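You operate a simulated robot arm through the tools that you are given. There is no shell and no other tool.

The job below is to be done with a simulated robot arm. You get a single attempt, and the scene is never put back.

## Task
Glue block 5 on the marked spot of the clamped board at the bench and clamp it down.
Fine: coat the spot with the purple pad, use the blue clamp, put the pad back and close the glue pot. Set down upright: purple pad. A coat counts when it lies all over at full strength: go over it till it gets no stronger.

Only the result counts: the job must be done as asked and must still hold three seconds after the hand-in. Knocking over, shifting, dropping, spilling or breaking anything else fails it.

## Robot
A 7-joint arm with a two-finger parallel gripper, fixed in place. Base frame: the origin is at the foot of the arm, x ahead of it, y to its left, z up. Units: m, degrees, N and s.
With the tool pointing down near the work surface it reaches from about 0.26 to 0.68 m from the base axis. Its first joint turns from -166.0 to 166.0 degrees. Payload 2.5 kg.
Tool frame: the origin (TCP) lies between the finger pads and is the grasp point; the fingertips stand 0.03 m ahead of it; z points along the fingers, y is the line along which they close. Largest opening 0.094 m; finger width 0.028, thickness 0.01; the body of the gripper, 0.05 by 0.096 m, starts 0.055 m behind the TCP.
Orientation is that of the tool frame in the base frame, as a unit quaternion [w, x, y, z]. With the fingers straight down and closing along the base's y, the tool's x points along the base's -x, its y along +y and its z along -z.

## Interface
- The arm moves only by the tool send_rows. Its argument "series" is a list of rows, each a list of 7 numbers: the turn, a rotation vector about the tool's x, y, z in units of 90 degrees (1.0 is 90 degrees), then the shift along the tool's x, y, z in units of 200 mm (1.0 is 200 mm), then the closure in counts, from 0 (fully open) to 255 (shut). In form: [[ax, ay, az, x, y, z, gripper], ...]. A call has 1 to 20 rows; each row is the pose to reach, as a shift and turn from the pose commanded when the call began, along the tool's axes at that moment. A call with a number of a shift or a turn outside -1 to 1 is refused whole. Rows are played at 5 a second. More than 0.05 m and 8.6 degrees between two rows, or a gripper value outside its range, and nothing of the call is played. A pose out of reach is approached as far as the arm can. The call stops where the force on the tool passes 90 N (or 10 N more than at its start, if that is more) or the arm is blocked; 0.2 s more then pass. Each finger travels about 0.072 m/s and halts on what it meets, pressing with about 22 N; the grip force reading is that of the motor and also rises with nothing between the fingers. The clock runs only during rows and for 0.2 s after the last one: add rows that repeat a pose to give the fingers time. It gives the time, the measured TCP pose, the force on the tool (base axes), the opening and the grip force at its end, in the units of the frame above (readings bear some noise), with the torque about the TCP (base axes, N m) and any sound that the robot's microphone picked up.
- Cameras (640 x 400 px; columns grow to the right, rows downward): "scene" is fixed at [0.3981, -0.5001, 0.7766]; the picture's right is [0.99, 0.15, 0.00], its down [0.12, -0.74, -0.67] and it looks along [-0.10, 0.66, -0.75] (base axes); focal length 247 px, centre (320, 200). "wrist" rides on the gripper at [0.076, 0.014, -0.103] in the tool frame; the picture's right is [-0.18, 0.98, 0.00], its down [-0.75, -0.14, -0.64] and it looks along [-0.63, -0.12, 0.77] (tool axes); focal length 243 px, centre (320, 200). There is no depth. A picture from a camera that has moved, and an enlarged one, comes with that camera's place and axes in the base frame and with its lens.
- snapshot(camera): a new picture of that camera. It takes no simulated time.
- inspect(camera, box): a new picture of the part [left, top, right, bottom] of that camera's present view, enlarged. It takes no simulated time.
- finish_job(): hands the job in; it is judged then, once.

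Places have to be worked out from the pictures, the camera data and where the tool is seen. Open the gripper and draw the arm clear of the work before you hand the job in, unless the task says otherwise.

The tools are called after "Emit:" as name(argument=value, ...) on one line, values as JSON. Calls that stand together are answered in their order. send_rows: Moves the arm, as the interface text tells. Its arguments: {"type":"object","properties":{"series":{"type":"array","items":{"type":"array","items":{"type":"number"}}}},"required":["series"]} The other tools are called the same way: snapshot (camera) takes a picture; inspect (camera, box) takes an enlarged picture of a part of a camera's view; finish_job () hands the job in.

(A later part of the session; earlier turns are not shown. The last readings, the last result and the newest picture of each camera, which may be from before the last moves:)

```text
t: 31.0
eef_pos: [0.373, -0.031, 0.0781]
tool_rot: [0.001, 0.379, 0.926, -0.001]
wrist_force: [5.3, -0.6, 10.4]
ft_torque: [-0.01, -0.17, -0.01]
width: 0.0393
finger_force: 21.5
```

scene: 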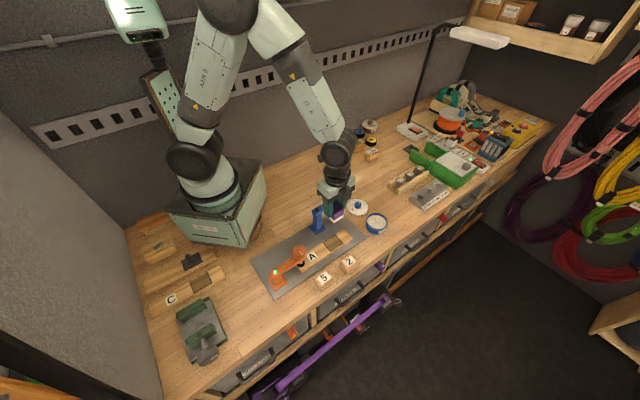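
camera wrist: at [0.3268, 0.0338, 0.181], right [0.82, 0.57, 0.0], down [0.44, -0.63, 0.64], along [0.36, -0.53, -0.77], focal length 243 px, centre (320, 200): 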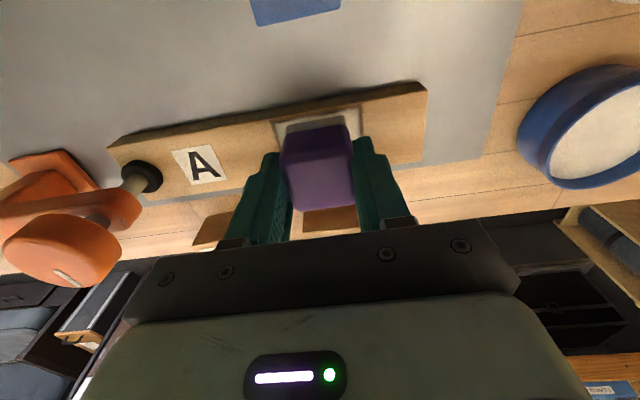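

Forces stayed gentle (10–13 N). I lift to compare the coat with the previous look.

Emit:
send_rows(series=[[0, 0, 0, 0, 0, -0.05, 255], [0, 0, 0, 0, 0, -0.2, 255], [0, 0, 0, 0, 0, -0.4, 255], [0, 0, 0, 0, 0, -0.6, 255], [0, 0, 0, 0, 0, -0.6, 255]])

Emit:
inspect(camera="wrist", box=[270, 40, 370, 150])

Emit:
inspect(camera="wrist", box=[286, 68, 352, 120])

Emit:
inspect(camera="scene", box=[324, 228, 354, 256])

Emit:
inspect(camera="scene", box=[300, 195, 400, 265])

```text
t: 32.2
eef_pos: [0.3709, -0.0287, 0.1989]
tool_rot: [0.0, 0.379, 0.926, 0.001]
wrist_force: [0.5, -0.3, -0.2]
ft_torque: [0.0, 0.03, -0.01]
width: 0.0391
finger_force: 21.9
```

```text
3.64 times, centred on (320, 95) of wrist
camera zoom: at [0.3253, 0.0337, 0.3009], right [0.82, 0.57, 0.0], down [0.44, -0.63, 0.64], along [0.37, -0.53, -0.77], focal length 882 px, centre (320, 582)
```

zoom: 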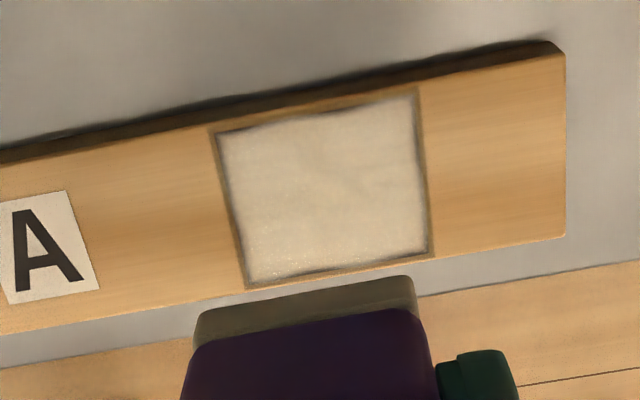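

```text
7.69 times, centred on (319, 94) of wrist
camera zoom: at [0.3253, 0.0337, 0.3009], right [0.82, 0.57, 0.0], down [0.44, -0.63, 0.64], along [0.37, -0.53, -0.77], focal length 1866 px, centre (328, 1015)
```

zoom: 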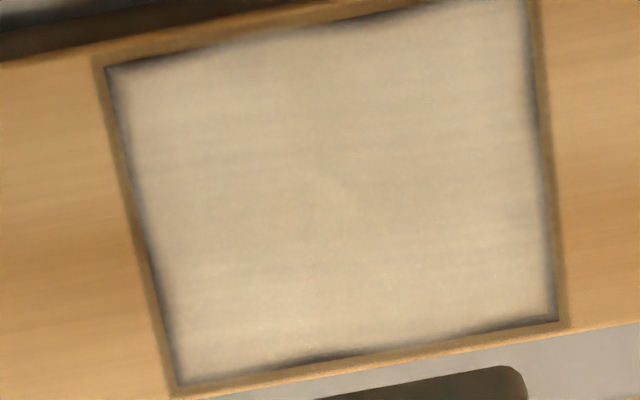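

```text
14.29 times, centred on (339, 242) of scene
camera zoom: at [0.3981, -0.5001, 0.7766], right [0.99, 0.15, 0.0], down [0.12, -0.74, -0.67], along [-0.1, 0.66, -0.75], focal length 3532 px, centre (49, -400)
```

zoom: 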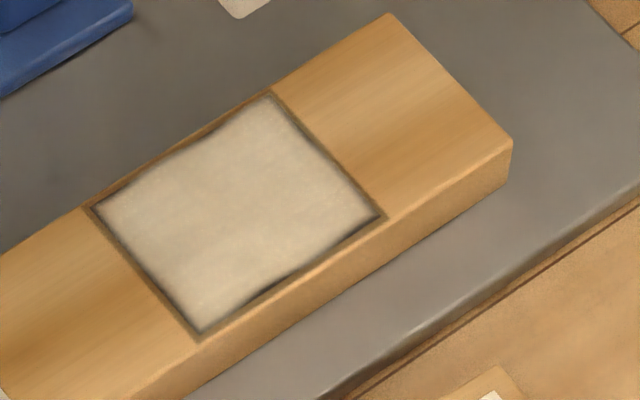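

```text
5.71 times, centred on (350, 230) of scene
camera zoom: at [0.3981, -0.5001, 0.7766], right [0.99, 0.15, 0.0], down [0.12, -0.74, -0.67], along [-0.1, 0.66, -0.75], focal length 1413 px, centre (149, 29)
```

zoom: 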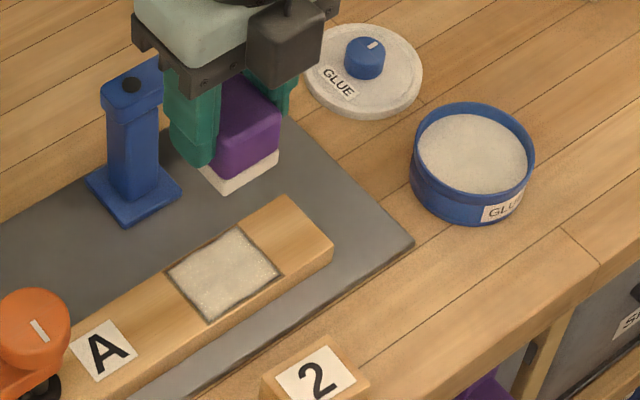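

The coat looks identical before and after the second pass, so it seems saturated; to be certain it isn't just a depleted pad, I'll take fresh glue once more (gently this time) and compare again. First the transit back over the pot.

Emit:
send_rows(series=[[0, 0, 0, 0, 0, -0.1, 255], [0, 0, 0, -0.02, 0.13, -0.16, 255], [0, 0, 0, -0.045, 0.28, -0.16, 255], [0, 0, 0, -0.07, 0.43, -0.16, 255], [0, 0, 0, -0.095, 0.58, -0.16, 255], [0, 0, 0, -0.12, 0.73, -0.16, 255], [0, 0, 0, -0.14, 0.85, -0.16, 255], [0, 0, 0, -0.1525, 0.931, -0.16, 255], [0, 0, 0, -0.1525, 0.931, -0.16, 255]])

Emit:
snapshot(camera="wrist")

```text
t: 34.2
eef_pos: [0.5245, 0.0837, 0.2298]
tool_rot: [0.0, 0.379, 0.925, 0.0]
wrist_force: [-0.4, 0.3, 0.0]
ft_torque: [-0.03, 0.02, -0.03]
width: 0.0393
finger_force: 21.9
```

```text
taken
camera wrist: at [0.4795, 0.146, 0.333], right [0.82, 0.57, 0.0], down [0.44, -0.63, 0.64], along [0.37, -0.53, -0.77], focal length 243 px, centre (320, 200)
```

wrist: 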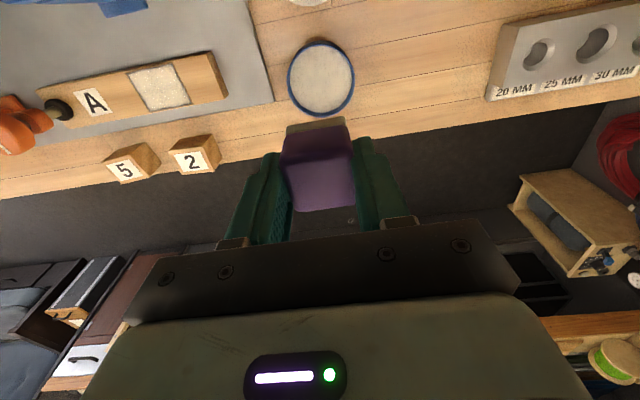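

The pot is centred under the pad as before. I descend, slowing down, to light contact (commanded z≈0.0775).

Emit:
send_rows(series=[[0, 0, 0, 0, 0, 0.2, 255], [0, 0, 0, 0, 0, 0.4, 255], [0, 0, 0, 0, 0, 0.58, 255], [0, 0, 0, 0, 0, 0.68, 255], [0, 0, 0, 0, 0, 0.73, 255], [0, 0, 0, 0, 0, 0.75, 255], [0, 0, 0, 0, 0, 0.757, 255], [0, 0, 0, 0, 0, 0.762, 255], [0, 0, 0, 0, 0, 0.762, 255]])

```text
t: 36.2
eef_pos: [0.5242, 0.0812, 0.0772]
tool_rot: [0.0, 0.379, 0.926, 0.001]
wrist_force: [-1.0, -0.6, -0.6]
ft_torque: [0.01, 0.02, -0.02]
width: 0.0394
finger_force: 21.9
```

No contact yet at 0.0775, so I go two more millimetres in half-millimetre steps.

Emit:
send_rows(series=[[0, 0, 0, 0, 0, 0.0025, 255], [0, 0, 0, 0, 0, 0.005, 255], [0, 0, 0, 0, 0, 0.0075, 255], [0, 0, 0, 0, 0, 0.0075, 255]])

```text
t: 37.2
eef_pos: [0.5252, 0.0816, 0.0771]
tool_rot: [0.001, 0.378, 0.926, 0.0]
wrist_force: [-4.2, -2.4, 16.6]
ft_torque: [-0.1, 0.22, 0.01]
width: 0.0395
finger_force: 22.2
```

Gentle contact with the glue (17 N). I dwell a moment, then lift and carry the pad back over the spot.

Emit:
send_rows(series=[[0, 0, 0, 0, 0, 0, 255], [0, 0, 0, 0, 0, 0, 255], [0, 0, 0, 0, 0, -0.03, 255], [0, 0, 0, 0, 0, -0.1, 255], [0, 0, 0, 0, 0, -0.25, 255], [0, 0, 0, 0, 0, -0.45, 255], [0, 0, 0, 0, 0, -0.65, 255], [0, 0, 0, 0, 0, -0.77, 255], [0, 0, 0, 0.02, -0.13, -0.77, 255], [0, 0, 0, 0.045, -0.28, -0.77, 255], [0, 0, 0, 0.07, -0.43, -0.77, 255], [0, 0, 0, 0.095, -0.58, -0.77, 255], [0, 0, 0, 0.12, -0.73, -0.77, 255], [0, 0, 0, 0.14, -0.85, -0.77, 255], [0, 0, 0, 0.1525, -0.931, -0.77, 255], [0, 0, 0, 0.1525, -0.931, -0.77, 255]])

Emit:
inspect(camera="scene", box=[290, 180, 410, 270])

Emit:
inspect(camera="wrist", box=[230, 20, 410, 150])

```text
t: 40.6
eef_pos: [0.3722, -0.03, 0.2312]
tool_rot: [-0.002, 0.378, 0.926, -0.001]
wrist_force: [0.0, 0.2, -0.5]
ft_torque: [-0.01, -0.01, -0.02]
width: 0.0395
finger_force: 22.1
```

```text
4.44 times, centred on (350, 225) of scene
camera zoom: at [0.3981, -0.5001, 0.7766], right [0.99, 0.15, 0.0], down [0.12, -0.74, -0.67], along [-0.1, 0.66, -0.75], focal length 1099 px, centre (187, 89)
```

zoom: 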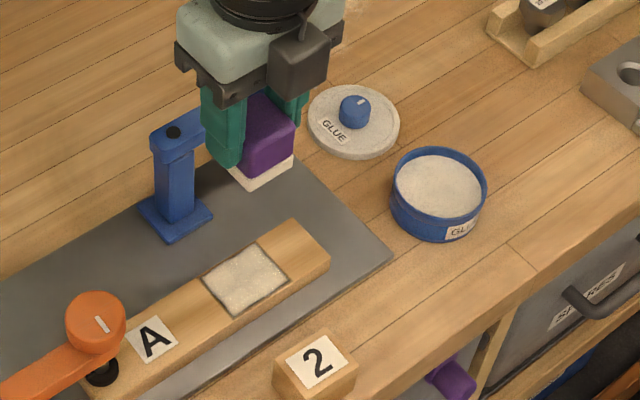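

```text
3.08 times, centred on (320, 85) of wrist
camera zoom: at [0.3264, 0.0329, 0.334], right [0.82, 0.57, 0.0], down [0.44, -0.63, 0.64], along [0.37, -0.53, -0.77], focal length 746 px, centre (320, 554)
```

zoom: 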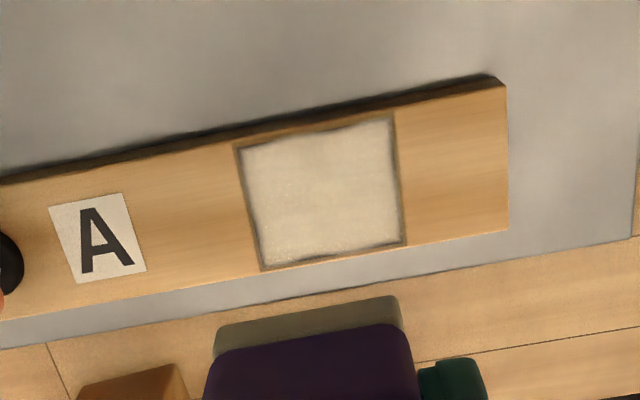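

I go over the spot a third time with the freshly loaded pad, same raster and pressure.

Emit:
send_rows(series=[[0, 0, 0, 0, 0, 0.2, 255], [0, 0, 0, 0, 0, 0.4, 255], [0, 0, 0, 0, 0, 0.58, 255], [0, 0, 0, 0, 0, 0.7, 255], [0, 0, 0, 0, 0, 0.745, 255], [0, 0, 0, 0, 0, 0.7605, 255], [0, 0, 0, 0.04, 0.04, 0.7605, 255], [0, 0, 0, 0.04, 0.07, 0.7605, 255], [0, 0, 0, 0.04, 0.02, 0.7605, 255], [0, 0, 0, 0.04, -0.03, 0.7605, 255], [0, 0, 0, 0.04, -0.07, 0.7605, 255], [0, 0, 0, 0.02, -0.07, 0.7605, 255], [0, 0, 0, 0.02, -0.02, 0.7605, 255], [0, 0, 0, 0.02, 0.03, 0.7605, 255], [0, 0, 0, 0.02, 0.07, 0.7605, 255], [0, 0, 0, 0, 0.07, 0.7605, 255], [0, 0, 0, 0, 0.02, 0.7605, 255], [0, 0, 0, 0, -0.03, 0.7605, 255], [0, 0, 0, 0, -0.07, 0.7605, 255], [0, 0, 0, -0.02, -0.07, 0.7605, 255]])

Emit:
send_rows(series=[[0, 0, 0, 0, 0.05, 0, 255], [0, 0, 0, 0, 0.1, 0, 255], [0, 0, 0, 0, 0.14, 0, 255], [0, 0, 0, -0.02, 0.14, 0, 255], [0, 0, 0, -0.02, 0.1, 0, 255], [0, 0, 0, -0.02, 0.06, 0, 255], [0, 0, 0, -0.02, 0.03, 0, 255], [0, 0, 0, -0.02, 0, 0, 255], [0, 0, 0, 0.02, 0, 0, 255], [0, 0, 0, 0.06, 0, 0, 255], [0, 0, 0, 0.06, 0.05, 0, 255], [0, 0, 0, 0.06, 0.1, 0, 255], [0, 0, 0, 0.06, 0.14, 0, 255], [0, 0, 0, 0.02, 0.14, 0, 255], [0, 0, 0, -0.02, 0.14, 0, 255], [0, 0, 0, 0, 0.1, 0, 255], [0, 0, 0, 0.02, 0.07, 0, 255], [0, 0, 0, 0.02, 0.07, -0.1, 255], [0, 0, 0, 0.02, 0.07, -0.3, 255], [0, 0, 0, 0.02, 0.07, -0.5, 255]])

Emit:
send_rows(series=[[0, 0, 0, 0, 0, -0.13, 255], [0, 0, 0, 0, 0, -0.26, 255], [0, 0, 0, 0, 0, -0.26, 255]])

Emit:
inspect(camera="wrist", box=[230, 20, 410, 150])

Emit:
inspect(camera="scene", box=[324, 228, 354, 256])

Emit:
inspect(camera="scene", box=[290, 180, 410, 270])

```text
t: 44.8
eef_pos: [0.3623, -0.0419, 0.0785]
tool_rot: [-0.003, 0.378, 0.926, 0.0]
wrist_force: [-0.9, 10.3, 26.1]
ft_torque: [0.37, -0.17, 0.09]
width: 0.0394
finger_force: 21.7
```

```text
t: 49.0
eef_pos: [0.3702, -0.0284, 0.1798]
tool_rot: [0.0, 0.379, 0.926, 0.0]
wrist_force: [0.6, 0.1, -0.8]
ft_torque: [-0.03, -0.03, 0.01]
width: 0.0396
finger_force: 22.1
```

```text
t: 49.8
eef_pos: [0.3713, -0.029, 0.2314]
tool_rot: [0.0, 0.379, 0.925, 0.0]
wrist_force: [-0.3, 0.0, -0.4]
ft_torque: [0.04, -0.01, 0.02]
width: 0.0396
finger_force: 21.8
```

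```text
3.08 times, centred on (320, 85) of wrist
camera zoom: at [0.326, 0.0344, 0.3338], right [0.82, 0.57, 0.0], down [0.44, -0.63, 0.64], along [0.37, -0.53, -0.77], focal length 746 px, centre (320, 554)
```

zoom: 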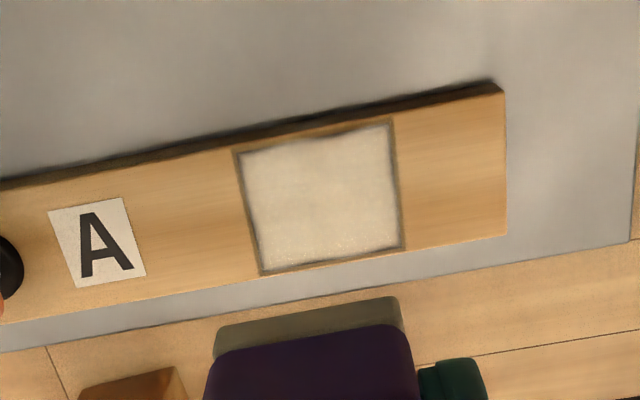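

```text
14.29 times, centred on (339, 242) of scene
camera zoom: at [0.3981, -0.5001, 0.7766], right [0.99, 0.15, 0.0], down [0.12, -0.74, -0.67], along [-0.1, 0.66, -0.75], focal length 3532 px, centre (49, -400)
```

zoom: 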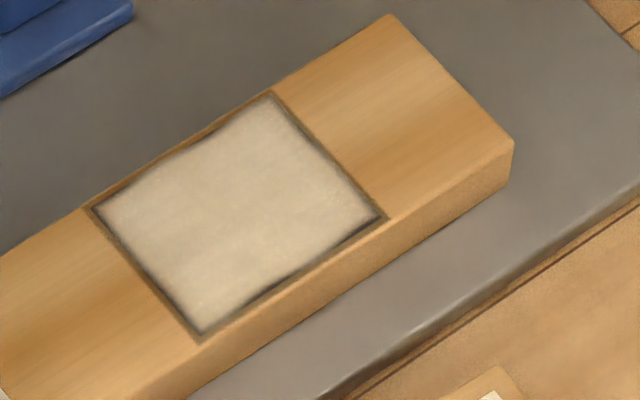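

```text
4.44 times, centred on (350, 225) of scene
camera zoom: at [0.3981, -0.5001, 0.7766], right [0.99, 0.15, 0.0], down [0.12, -0.74, -0.67], along [-0.1, 0.66, -0.75], focal length 1099 px, centre (187, 89)
```

zoom: 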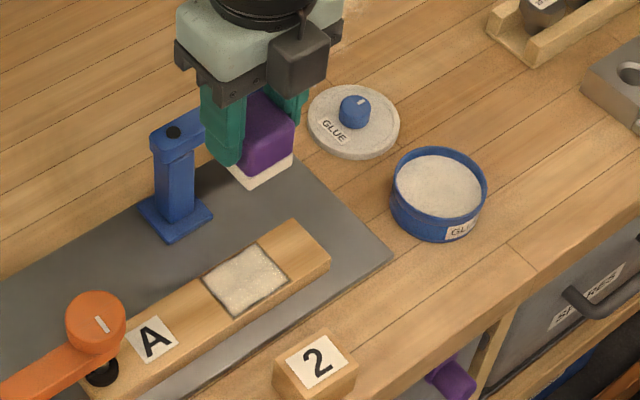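

The coat is unchanged after fresh glue – it is at full strength. Now I return the pad to its own place: move above it, then lower.

Emit:
send_rows(series=[[0, 0, 0, -0.1, 0.1, 0, 255], [0, 0, 0, -0.21, 0.21, 0, 255], [0, 0, 0, -0.32, 0.32, 0, 255], [0, 0, 0, -0.4115, 0.409, 0, 255], [0, 0, 0, -0.4115, 0.409, 0.2, 255], [0, 0, 0, -0.4115, 0.409, 0.4, 255], [0, 0, 0, -0.4115, 0.409, 0.6, 255], [0, 0, 0, -0.4115, 0.409, 0.75, 255], [0, 0, 0, -0.4115, 0.409, 0.84, 255], [0, 0, 0, -0.4115, 0.409, 0.875, 255], [0, 0, 0, -0.4115, 0.409, 0.885, 255], [0, 0, 0, -0.4115, 0.409, 0.885, 255]])

Emit:
snapshot(camera="wrist")

Emit:
inspect(camera="scene", box=[320, 200, 400, 270])

```text
t: 52.4
eef_pos: [0.4872, -0.0301, 0.0533]
tool_rot: [0.0, 0.379, 0.925, 0.0]
wrist_force: [0.3, -0.2, -1.2]
ft_torque: [0.01, 0.03, -0.01]
width: 0.0395
finger_force: 22.3
```

```text
taken
camera wrist: at [0.4432, 0.0336, 0.1557], right [0.82, 0.57, 0.0], down [0.44, -0.63, 0.64], along [0.37, -0.53, -0.77], focal length 243 px, centre (320, 200)
```

wrist: 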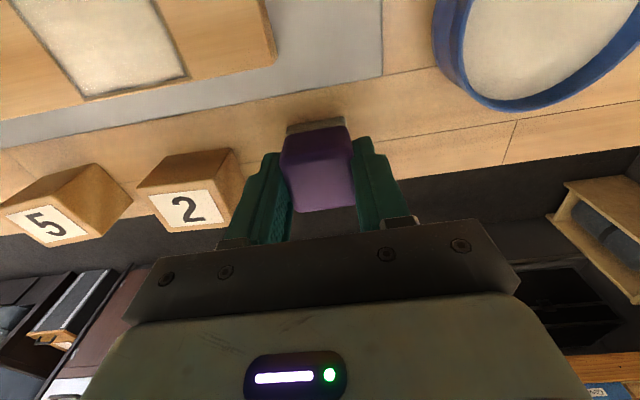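

```text
5.71 times, centred on (360, 235) of scene
camera zoom: at [0.3981, -0.5001, 0.7766], right [0.99, 0.15, 0.0], down [0.12, -0.74, -0.67], along [-0.1, 0.66, -0.75], focal length 1413 px, centre (91, 0)
```

zoom: 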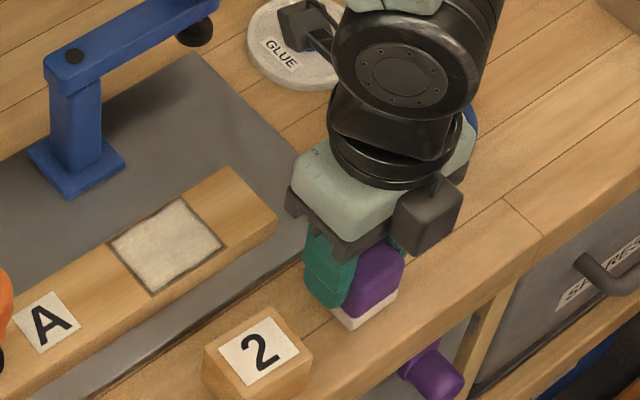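

The pad hovers about 2–3 mm above its old place. I lower in half-millimetre steps until it touches.

Emit:
send_rows(series=[[0, 0, 0, 0, 0, 0.004, 255], [0, 0, 0, 0, 0, 0.008, 255], [0, 0, 0, 0, 0, 0.012, 255], [0, 0, 0, 0, 0, 0.012, 255]])

```text
t: 53.4
eef_pos: [0.489, -0.0287, 0.0499]
tool_rot: [0.0, 0.378, 0.926, 0.0]
wrist_force: [-0.8, 0.6, 4.7]
ft_torque: [-0.01, 0.02, -0.05]
width: 0.0395
finger_force: 21.9
```

The pad touches the bench lightly (5 N). I open the fingers to about 60 mm and rise straight up.

Emit:
send_rows(series=[[0, 0, 0, 0, 0, 0, 170], [0, 0, 0, 0, 0, 0, 110], [0, 0, 0, 0, 0, 0, 92], [0, 0, 0, 0, 0, 0, 92], [0, 0, 0, 0, 0, -0.1, 92], [0, 0, 0, 0, 0, -0.3, 92], [0, 0, 0, 0, 0, -0.5, 92], [0, 0, 0, 0, 0, -0.7, 92], [0, 0, 0, 0, 0, -0.75, 92]])

Emit:
snapshot(camera="wrist")

Emit:
inspect(camera="wrist", box=[290, 55, 360, 125])

Emit:
inspect(camera="scene", box=[280, 190, 400, 290])

```text
t: 55.4
eef_pos: [0.4891, -0.029, 0.2008]
tool_rot: [-0.001, 0.379, 0.925, 0.0]
wrist_force: [1.4, -0.1, 0.2]
ft_torque: [-0.02, -0.02, -0.03]
width: 0.06
finger_force: 0.0
```

```text
taken
camera wrist: at [0.4437, 0.035, 0.3034], right [0.82, 0.57, 0.0], down [0.44, -0.63, 0.64], along [0.37, -0.53, -0.77], focal length 243 px, centre (320, 200)
```

wrist: 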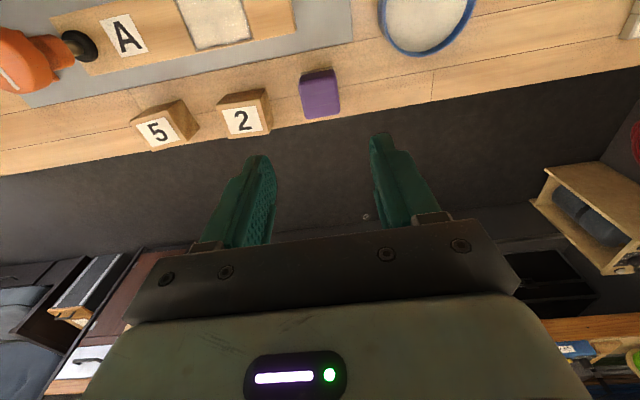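

```text
5.71 times, centred on (325, 90) of wrist
camera zoom: at [0.4437, 0.035, 0.3034], right [0.82, 0.57, 0.0], down [0.44, -0.63, 0.64], along [0.37, -0.53, -0.77], focal length 1386 px, centre (291, 829)
```

zoom: 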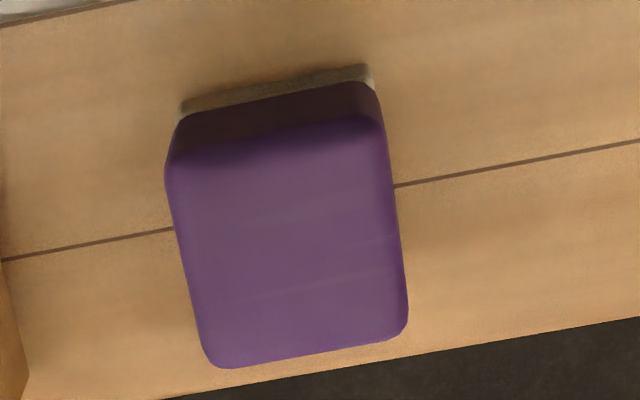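

```text
4.00 times, centred on (340, 240) of scene
camera zoom: at [0.3981, -0.5001, 0.7766], right [0.99, 0.15, 0.0], down [0.12, -0.74, -0.67], along [-0.1, 0.66, -0.75], focal length 989 px, centre (240, 40)
```

zoom: 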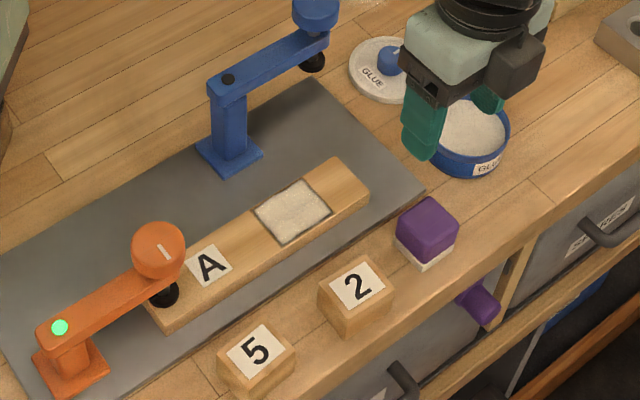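

The pad stands upright back at its place. Next is block 5: I move above it at z≈0.2 to measure it accurately.

Emit:
send_rows(series=[[0, 0, 0, -0.006, -0.19, 0, 92], [0, 0, 0, -0.012, -0.38, 0, 92], [0, 0, 0, -0.018, -0.57, 0, 92], [0, 0, 0, -0.024, -0.76, 0, 85], [0, 0, 0, -0.03, -0.939, 0, 79], [0, 0, 0, -0.03, -0.939, 0, 79]])

Emit:
snapshot(camera="wrist")

Emit:
inspect(camera="wrist", box=[280, 55, 360, 135])

```text
t: 56.8
eef_pos: [0.3591, -0.1652, 0.2003]
tool_rot: [-0.001, 0.379, 0.925, 0.001]
wrist_force: [0.1, -0.2, -0.1]
ft_torque: [-0.01, 0.01, 0.0]
width: 0.0645
finger_force: 0.1
```

```text
taken
camera wrist: at [0.3143, -0.103, 0.3027], right [0.82, 0.57, 0.0], down [0.44, -0.63, 0.64], along [0.37, -0.53, -0.77], focal length 243 px, centre (320, 200)
```

wrist: 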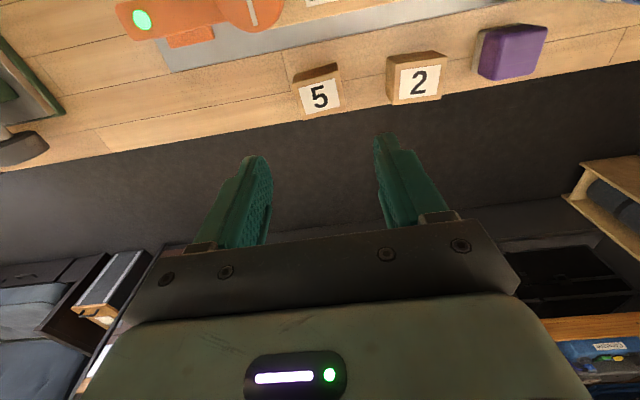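

```text
5.00 times, centred on (320, 95) of wrist
camera zoom: at [0.3143, -0.103, 0.3027], right [0.82, 0.57, 0.0], down [0.44, -0.63, 0.64], along [0.37, -0.53, -0.77], focal length 1213 px, centre (320, 725)
```

zoom: 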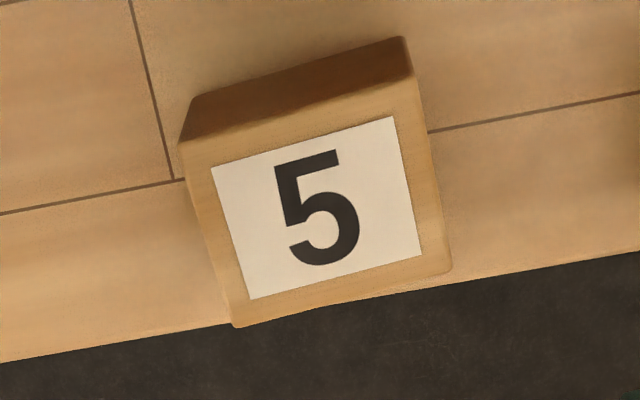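

Block 5 measures ≈ 48×39×39 mm, its centre is 2.4 mm forward of the tool axis and it is turned about 4.5° more than the gripper. I align the gripper to it and come down around it.

Emit:
send_rows(series=[[0, 0, -0.05, -0.012, -0.0045, 0, 79], [0, 0, -0.05, -0.012, -0.0045, 0.2, 79], [0, 0, -0.05, -0.012, -0.0045, 0.4, 79], [0, 0, -0.05, -0.012, -0.0045, 0.58, 79], [0, 0, -0.05, -0.012, -0.0045, 0.7, 79], [0, 0, -0.05, -0.012, -0.0045, 0.77, 79], [0, 0, -0.05, -0.012, -0.0045, 0.79, 79], [0, 0, -0.05, -0.012, -0.0045, 0.79, 79]])

Emit:
snapshot(camera="wrist")

Emit:
inspect(camera="scene", box=[260, 220, 360, 310])

```text
t: 58.6
eef_pos: [0.3619, -0.1708, 0.0417]
tool_rot: [0.0, 0.342, 0.94, -0.001]
wrist_force: [0.0, -0.2, 0.5]
ft_torque: [0.0, 0.0, 0.03]
width: 0.065
finger_force: 0.0
```

```text
taken
camera wrist: at [0.3122, -0.1102, 0.145], right [0.77, 0.63, 0.0], down [0.49, -0.59, 0.64], along [0.41, -0.5, -0.77], focal length 243 px, centre (320, 200)
```

wrist: 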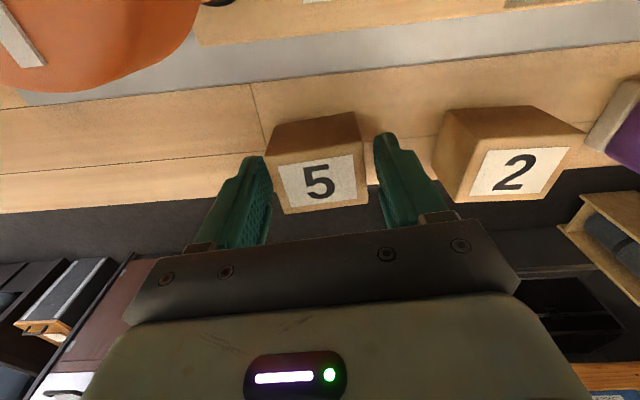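

```text
4.44 times, centred on (310, 265) of scene
camera zoom: at [0.3981, -0.5001, 0.7766], right [0.99, 0.15, 0.0], down [0.12, -0.74, -0.67], along [-0.1, 0.66, -0.75], focal length 1099 px, centre (364, -89)
```

zoom: 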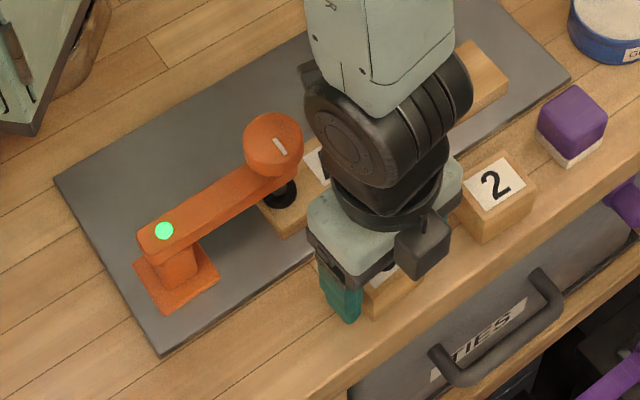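

Block 5 sits between the fingers with free space on both sides. I close on it.

Emit:
send_rows(series=[[0, 0, 0, 0, 0, 0, 120], [0, 0, 0, 0, 0, 0, 255], [0, 0, 0, 0, 0, 0, 255], [0, 0, 0, 0, 0, 0, 255]])

Emit:
inspect(camera="wrist", box=[220, 80, 440, 240])

```text
t: 59.6
eef_pos: [0.3628, -0.1702, 0.0409]
tool_rot: [0.0, 0.343, 0.939, 0.0]
wrist_force: [-0.6, 0.1, -0.2]
ft_torque: [-0.02, 0.0, 0.05]
width: 0.0533
finger_force: 22.5
```

```text
2.50 times, centred on (330, 160) of wrist
camera zoom: at [0.3122, -0.1102, 0.1452], right [0.77, 0.63, 0.0], down [0.49, -0.59, 0.64], along [0.41, -0.5, -0.77], focal length 606 px, centre (295, 300)
```

zoom: 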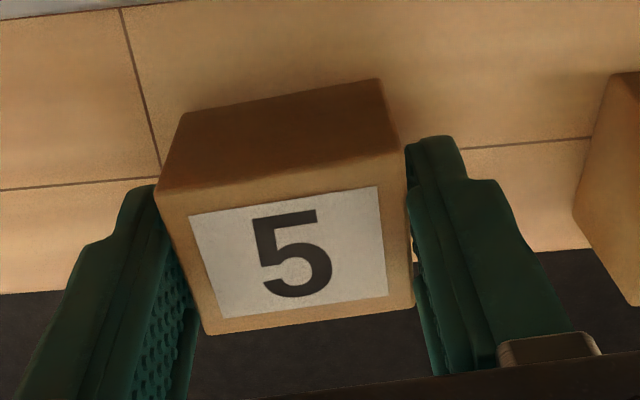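

Block 5 is firmly held (22 N). I lift it clear, turn it about 5° to match the board, and carry it to a hover above the spot.

Emit:
send_rows(series=[[0, 0, 0, 0, 0, -0.06, 255], [0, 0, 0, 0, 0, -0.2, 255], [0, 0, 0, 0, 0, -0.4, 255], [0, 0, 0, 0, 0, -0.6, 255], [0, 0, 0, 0, 0, -0.75, 255], [0, 0, 0.011, 0.08, 0.11, -0.79, 255], [0, 0, 0.022, 0.16, 0.23, -0.79, 255], [0, 0, 0.033, 0.25, 0.35, -0.79, 255], [0, 0, 0.044, 0.33, 0.46, -0.79, 255], [0, 0, 0.055, 0.4035, 0.57, -0.79, 255], [0, 0, 0.055, 0.4035, 0.57, -0.79, 255]])

Emit:
snapshot(camera="wrist")

Emit:
inspect(camera="wrist", box=[230, 40, 410, 220])

Emit:
inspect(camera="scene", box=[270, 180, 390, 280])

```text
t: 62.0
eef_pos: [0.3734, -0.0286, 0.2007]
tool_rot: [0.0, 0.383, 0.924, 0.0]
wrist_force: [-0.4, 0.2, -0.2]
ft_torque: [0.01, 0.03, 0.0]
width: 0.0531
finger_force: 21.7
```

```text
taken
camera wrist: at [0.3282, 0.0346, 0.3033], right [0.83, 0.56, 0.0], down [0.43, -0.63, 0.64], along [0.36, -0.53, -0.77], focal length 243 px, centre (320, 200)
```

wrist: 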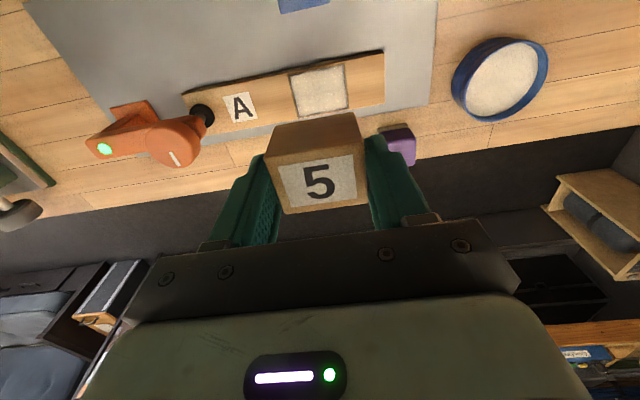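

```text
2.22 times, centred on (320, 130) of wrist
camera zoom: at [0.3282, 0.0346, 0.3033], right [0.83, 0.56, 0.0], down [0.43, -0.63, 0.64], along [0.36, -0.53, -0.77], focal length 539 px, centre (320, 356)
```

zoom: 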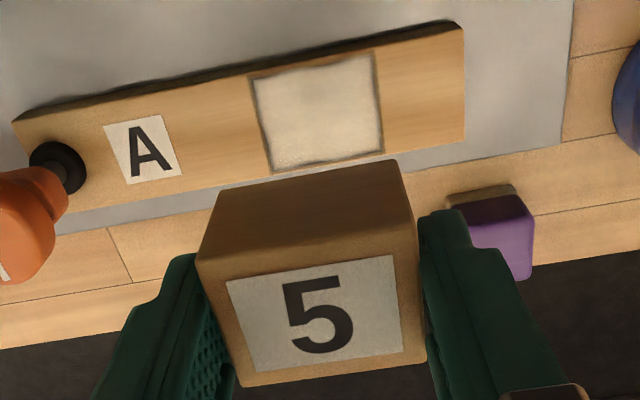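

```text
4.00 times, centred on (330, 230) of scene
camera zoom: at [0.3981, -0.5001, 0.7766], right [0.99, 0.15, 0.0], down [0.12, -0.74, -0.67], along [-0.1, 0.66, -0.75], focal length 989 px, centre (280, 80)
```

zoom: 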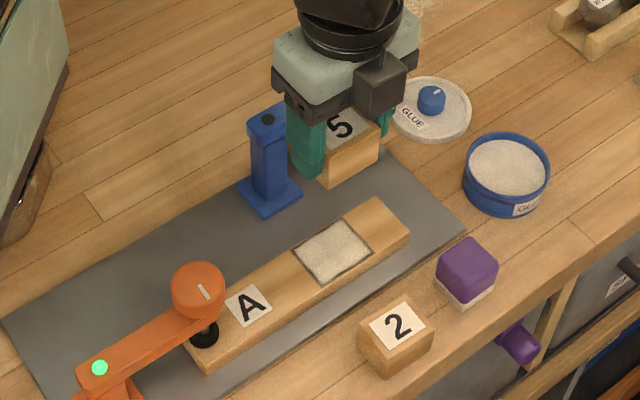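

The block is aligned with the board (tool y at 45.0°), but its centre is about 3 mm toward the robot relative to the spot's centre. I correct by 3.3 mm and lower it to just above the board.

Emit:
send_rows(series=[[0, 0, 0, -0.0165, -0.0025, 0, 255], [0, 0, 0, -0.0165, -0.0025, 0.2, 255], [0, 0, 0, -0.0165, -0.0025, 0.4, 255], [0, 0, 0, -0.0165, -0.0025, 0.53, 255], [0, 0, 0, -0.0165, -0.0025, 0.6, 255], [0, 0, 0, -0.0165, -0.0025, 0.63, 255], [0, 0, 0, -0.0165, -0.0025, 0.63, 255]])

Emit:
snapshot(camera="wrist")

Emit:
inspect(camera="wrist", box=[220, 80, 420, 240])

Emit:
inspect(camera="scene", box=[300, 200, 380, 270])

```text
t: 63.6
eef_pos: [0.3755, -0.0332, 0.0746]
tool_rot: [0.0, 0.382, 0.924, -0.001]
wrist_force: [0.1, 0.1, 0.3]
ft_torque: [0.0, 0.02, -0.01]
width: 0.0533
finger_force: 21.7
```

```text
taken
camera wrist: at [0.3317, 0.0305, 0.1768], right [0.82, 0.57, 0.0], down [0.43, -0.63, 0.64], along [0.36, -0.53, -0.77], focal length 243 px, centre (320, 200)
```

wrist: 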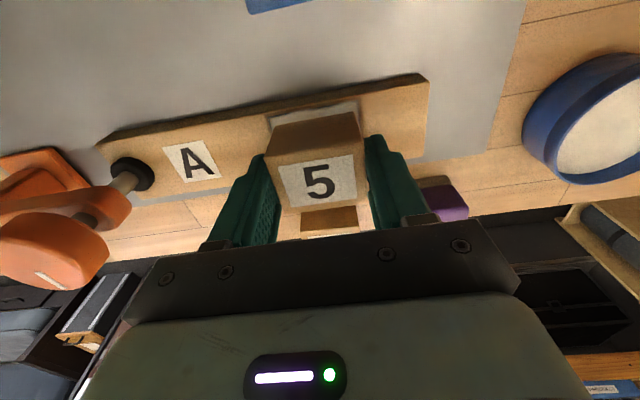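

```text
2.50 times, centred on (320, 160) of wrist
camera zoom: at [0.3317, 0.0305, 0.1768], right [0.82, 0.57, 0.0], down [0.43, -0.63, 0.64], along [0.36, -0.53, -0.77], focal length 606 px, centre (320, 300)
```

zoom: 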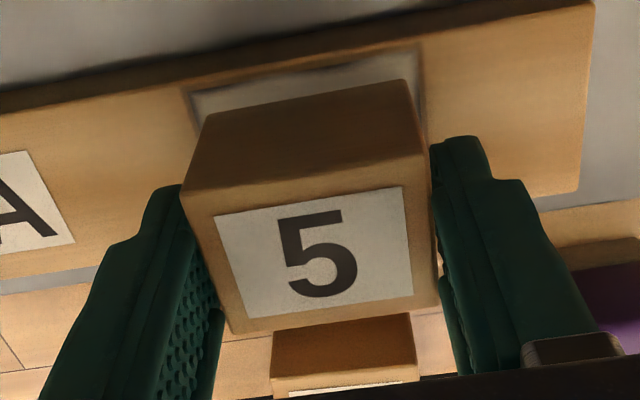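

```text
5.71 times, centred on (340, 235) of scene
camera zoom: at [0.3981, -0.5001, 0.7766], right [0.99, 0.15, 0.0], down [0.12, -0.74, -0.67], along [-0.1, 0.66, -0.75], focal length 1413 px, centre (206, 0)
```

zoom: 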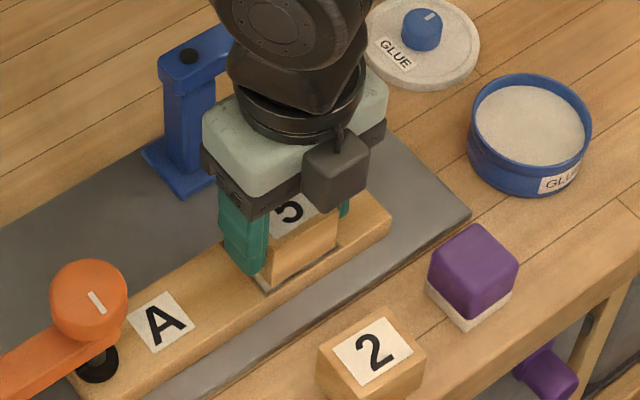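

I zoom in from both cameras to verify the block's alignment over the coat before setting it down.

Emit:
inspect(camera="scene", box=[322, 222, 362, 257])

Emit:
inspect(camera="wrist", box=[255, 90, 375, 150])

```text
11.43 times, centred on (342, 240) of scene
camera zoom: at [0.3981, -0.5001, 0.7766], right [0.99, 0.15, 0.0], down [0.12, -0.74, -0.67], along [-0.1, 0.66, -0.75], focal length 2826 px, centre (69, -251)
```

zoom: 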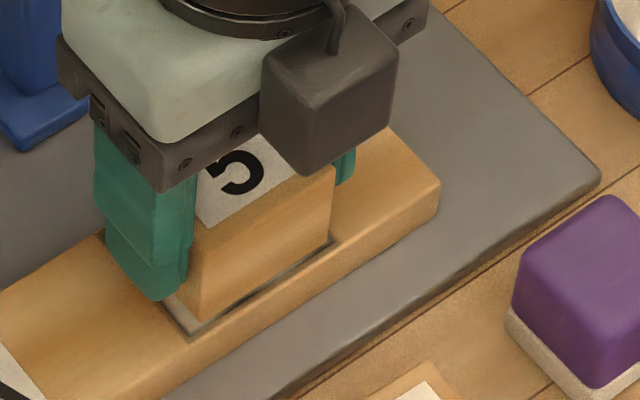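

```text
5.33 times, centred on (315, 120) of wrist
camera zoom: at [0.3317, 0.0305, 0.1768], right [0.82, 0.57, 0.0], down [0.43, -0.63, 0.64], along [0.36, -0.53, -0.77], focal length 1294 px, centre (347, 627)
```

zoom: 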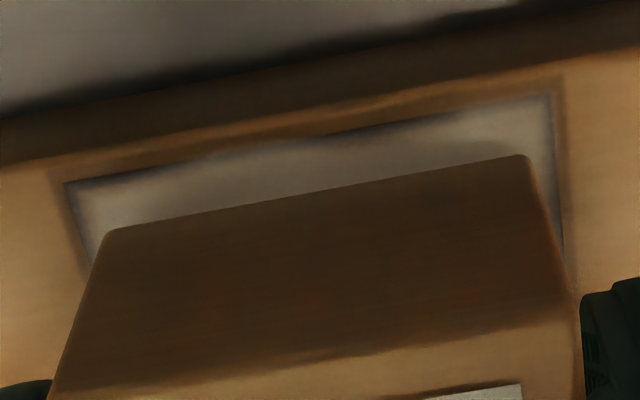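

The rear margin is about 5 mm and the front margin nearly zero, so I shift the block 2.5 mm back toward the robot and then lower it in small steps to contact.

Emit:
send_rows(series=[[0, 0, 0, 0.0125, -0.003, 0, 255], [0, 0, 0, 0.0125, -0.003, 0, 255], [0, 0, 0, 0.0125, -0.003, 0.005, 255], [0, 0, 0, 0.0125, -0.003, 0.01, 255], [0, 0, 0, 0.0125, -0.003, 0.013, 255], [0, 0, 0, 0.0125, -0.003, 0.013, 255]])

Emit:
inspect(camera="scene", box=[322, 222, 362, 257])

Emit:
inspect(camera="wrist", box=[255, 90, 375, 150])

```text
t: 65.0
eef_pos: [0.374, -0.031, 0.0728]
tool_rot: [0.0, 0.382, 0.924, 0.0]
wrist_force: [-3.4, -0.5, 16.4]
ft_torque: [0.31, -0.1, 0.08]
width: 0.0508
finger_force: 22.1
```

```text
11.43 times, centred on (342, 240) of scene
camera zoom: at [0.3981, -0.5001, 0.7766], right [0.99, 0.15, 0.0], down [0.12, -0.74, -0.67], along [-0.1, 0.66, -0.75], focal length 2826 px, centre (69, -251)
```

zoom: 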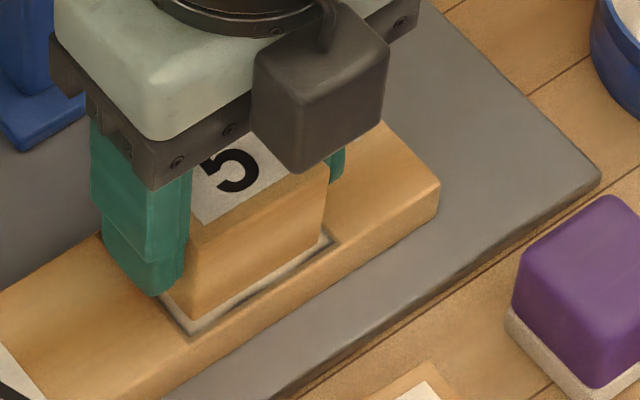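

```text
5.33 times, centred on (315, 120) of wrist
camera zoom: at [0.3293, 0.0321, 0.1749], right [0.82, 0.57, 0.0], down [0.43, -0.63, 0.64], along [0.36, -0.53, -0.77], focal length 1294 px, centre (347, 627)
```

zoom: 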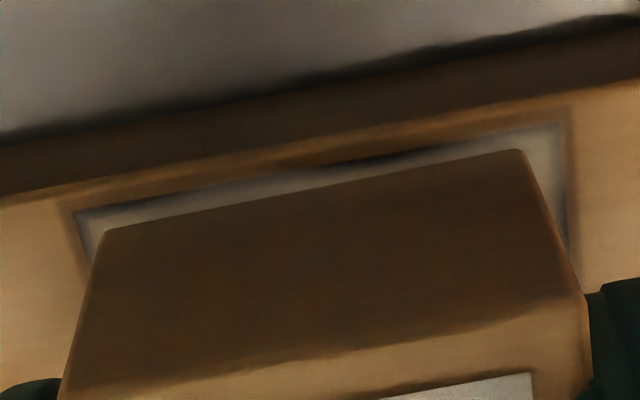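

Contact with 16 N; the block levelled itself in the grip (50.8 mm) and sits inside the outline with 2–5 mm margins all round. I release it and rise straight up.

Emit:
send_rows(series=[[0, 0, 0, 0, 0, -0.003, 255], [0, 0, 0, 0, 0, -0.003, 110], [0, 0, 0, 0, 0, -0.003, 80], [0, 0, 0, 0, 0, -0.003, 65], [0, 0, 0, 0, 0, -0.003, 65], [0, 0, 0, 0, 0, -0.1, 65], [0, 0, 0, 0, 0, -0.3, 65], [0, 0, 0, 0, 0, -0.5, 65], [0, 0, 0, 0, 0, -0.65, 65], [0, 0, 0, 0, 0, -0.65, 65]])

Emit:
snapshot(camera="wrist")

Emit:
inspect(camera="wrist", box=[270, 50, 370, 130])

Emit:
inspect(camera="scene", box=[270, 180, 390, 270])

```text
t: 67.2
eef_pos: [0.3732, -0.0297, 0.2012]
tool_rot: [0.0, 0.382, 0.924, 0.0]
wrist_force: [0.2, 0.1, 0.0]
ft_torque: [0.02, 0.03, 0.03]
width: 0.0699
finger_force: 0.1
```

```text
taken
camera wrist: at [0.329, 0.0333, 0.3041], right [0.82, 0.57, 0.0], down [0.43, -0.63, 0.64], along [0.36, -0.53, -0.77], focal length 243 px, centre (320, 200)
```

wrist: 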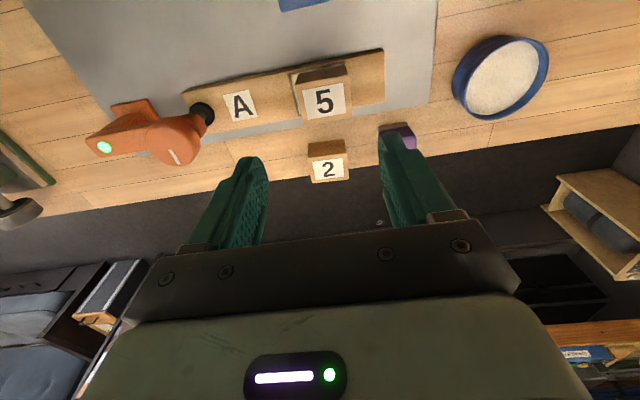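

```text
5.00 times, centred on (320, 90) of wrist
camera zoom: at [0.329, 0.0333, 0.3041], right [0.82, 0.57, 0.0], down [0.43, -0.63, 0.64], along [0.36, -0.53, -0.77], focal length 1213 px, centre (320, 750)
```

zoom: 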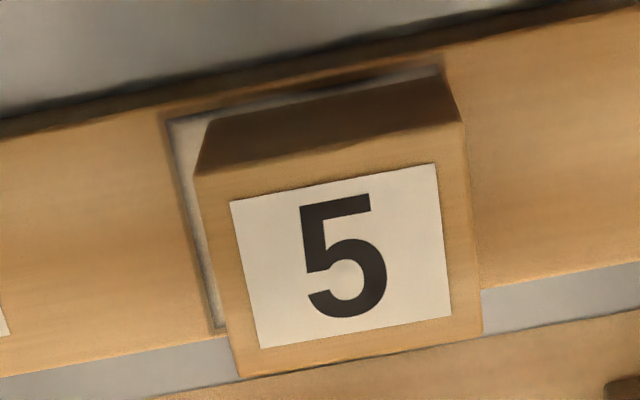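

```text
4.44 times, centred on (330, 225) of scene
camera zoom: at [0.3981, -0.5001, 0.7766], right [0.99, 0.15, 0.0], down [0.12, -0.74, -0.67], along [-0.1, 0.66, -0.75], focal length 1099 px, centre (276, 89)
```

zoom: 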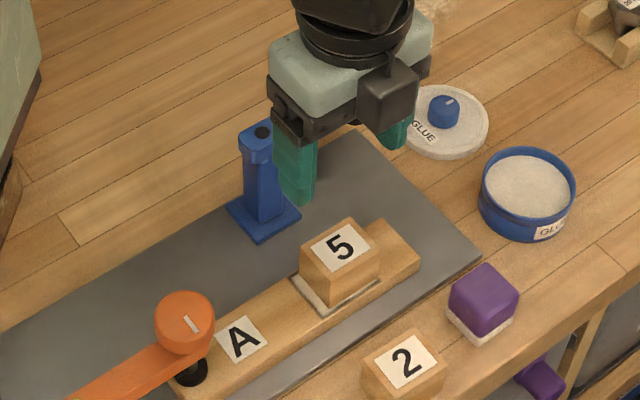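

The block sits square and centred across the board, but on release it slid about 4 mm along the board (toward the free end). I'll nudge it back with one finger: come down around it with the fingers at 60 mm, centred on the block.

Emit:
send_rows(series=[[0, 0, 0, 0, 0.0215, 0, 92], [0, 0, 0, 0, 0.0215, 0.2, 92], [0, 0, 0, 0, 0.0215, 0.4, 92], [0, 0, 0, 0, 0.0215, 0.54, 92], [0, 0, 0, 0, 0.0215, 0.63, 92], [0, 0, 0, 0, 0.0215, 0.675, 92], [0, 0, 0, 0, 0.0215, 0.686, 92], [0, 0, 0, 0, 0.0215, 0.686, 92]])

Emit:
snapshot(camera="wrist")

Emit:
inspect(camera="wrist", box=[220, 80, 420, 240])

```text
t: 69.0
eef_pos: [0.3762, -0.03, 0.065]
tool_rot: [0.0, 0.382, 0.924, 0.0]
wrist_force: [0.7, -0.2, 0.0]
ft_torque: [0.01, -0.02, 0.01]
width: 0.0601
finger_force: 0.0
```

```text
taken
camera wrist: at [0.3316, 0.0341, 0.1678], right [0.82, 0.57, 0.0], down [0.43, -0.63, 0.64], along [0.36, -0.53, -0.77], focal length 243 px, centre (320, 200)
```

wrist: 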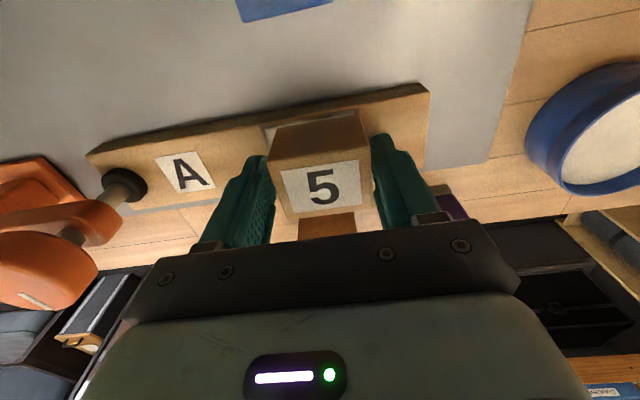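

```text
2.50 times, centred on (320, 160) of wrist
camera zoom: at [0.3316, 0.0341, 0.1678], right [0.82, 0.57, 0.0], down [0.43, -0.63, 0.64], along [0.36, -0.53, -0.77], focal length 606 px, centre (320, 300)
```

zoom: 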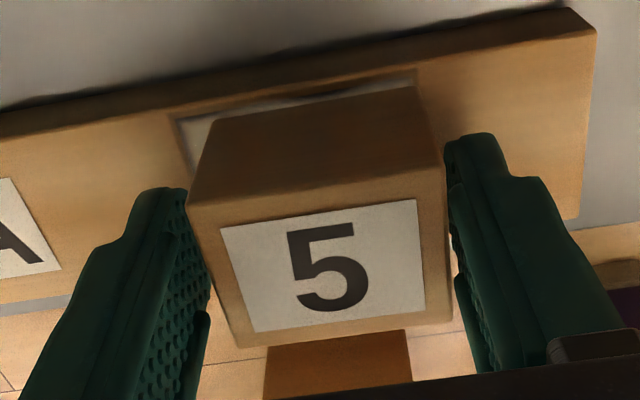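

The block is between the fingers, about 3.7 mm too far toward the free end. I push it with the right finger by moving 6.5 mm along the board toward the "A" end.

Emit:
send_rows(series=[[0, 0, 0, 0, -0.008, 0, 92], [0, 0, 0, 0, -0.015, 0, 92], [0, 0, 0, 0, -0.021, 0, 92], [0, 0, 0, 0, -0.027, 0, 92], [0, 0, 0, 0, -0.0325, 0, 92], [0, 0, 0, 0, -0.0325, 0, 92]])

Emit:
inspect(camera="wrist", box=[220, 80, 420, 240])

Emit:
inspect(camera="scene", box=[322, 222, 362, 257])

```text
t: 70.4
eef_pos: [0.3719, -0.033, 0.0648]
tool_rot: [0.0, 0.383, 0.924, 0.001]
wrist_force: [-0.1, 0.7, 0.4]
ft_torque: [-0.01, -0.03, 0.0]
width: 0.0604
finger_force: 0.2
```

```text
2.50 times, centred on (320, 160) of wrist
camera zoom: at [0.3274, 0.0299, 0.1679], right [0.82, 0.57, 0.0], down [0.43, -0.63, 0.64], along [0.36, -0.53, -0.77], focal length 606 px, centre (320, 300)
```

zoom: 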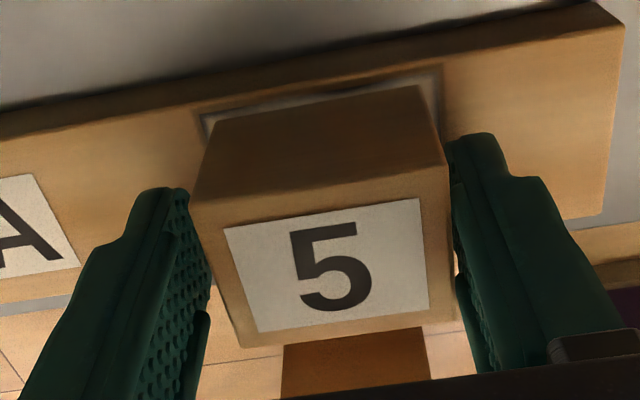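

```text
11.43 times, centred on (342, 240) of scene
camera zoom: at [0.3981, -0.5001, 0.7766], right [0.99, 0.15, 0.0], down [0.12, -0.74, -0.67], along [-0.1, 0.66, -0.75], focal length 2826 px, centre (69, -251)
```

zoom: 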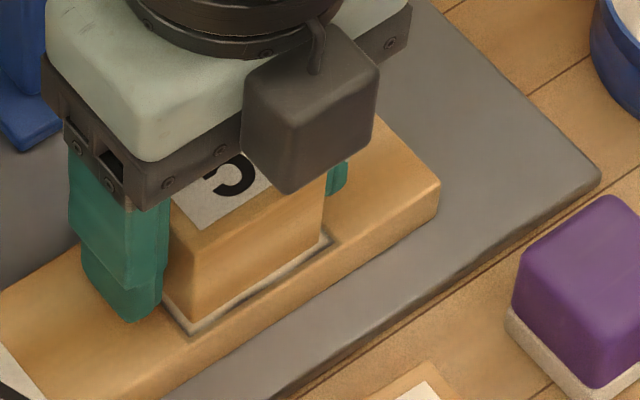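

The block moved with the finger and is now slightly past centre (≈1.7 mm). I back the finger off and lift to measure precisely from above.

Emit:
send_rows(series=[[0, 0, 0, 0, 0.02, 0, 92], [0, 0, 0, 0, 0.02, -0.1, 92], [0, 0, 0, 0, 0.02, -0.3, 92], [0, 0, 0, 0, 0.02, -0.5, 92], [0, 0, 0, 0, 0.02, -0.686, 92], [0, 0, 0, 0, 0.02, -0.686, 92]])

Emit:
inspect(camera="wrist", box=[270, 50, 370, 130])

Emit:
inspect(camera="scene", box=[322, 220, 362, 255])

```text
t: 71.8
eef_pos: [0.3728, -0.0337, 0.2021]
tool_rot: [0.0, 0.383, 0.924, 0.0]
wrist_force: [0.1, 0.0, 0.2]
ft_torque: [0.0, -0.01, 0.0]
width: 0.0601
finger_force: 0.0
```

```text
5.00 times, centred on (320, 90) of wrist
camera zoom: at [0.3279, 0.0311, 0.3057], right [0.82, 0.57, 0.0], down [0.43, -0.63, 0.64], along [0.36, -0.53, -0.77], focal length 1213 px, centre (320, 750)
```

zoom: 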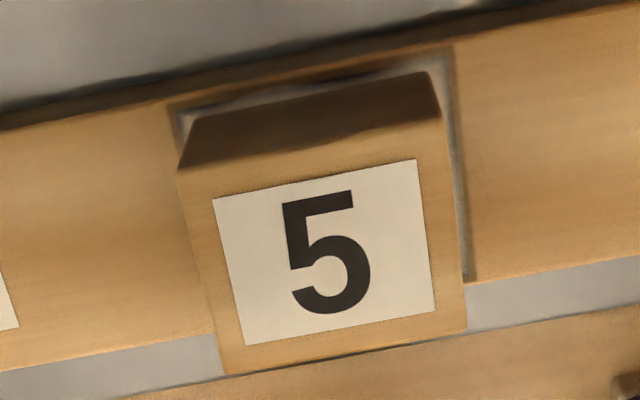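

```text
11.43 times, centred on (342, 238) of scene
camera zoom: at [0.3981, -0.5001, 0.7766], right [0.99, 0.15, 0.0], down [0.12, -0.74, -0.67], along [-0.1, 0.66, -0.75], focal length 2826 px, centre (69, -229)
```

zoom: 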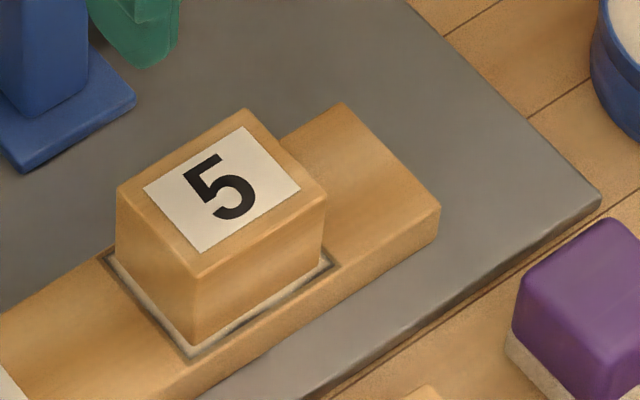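

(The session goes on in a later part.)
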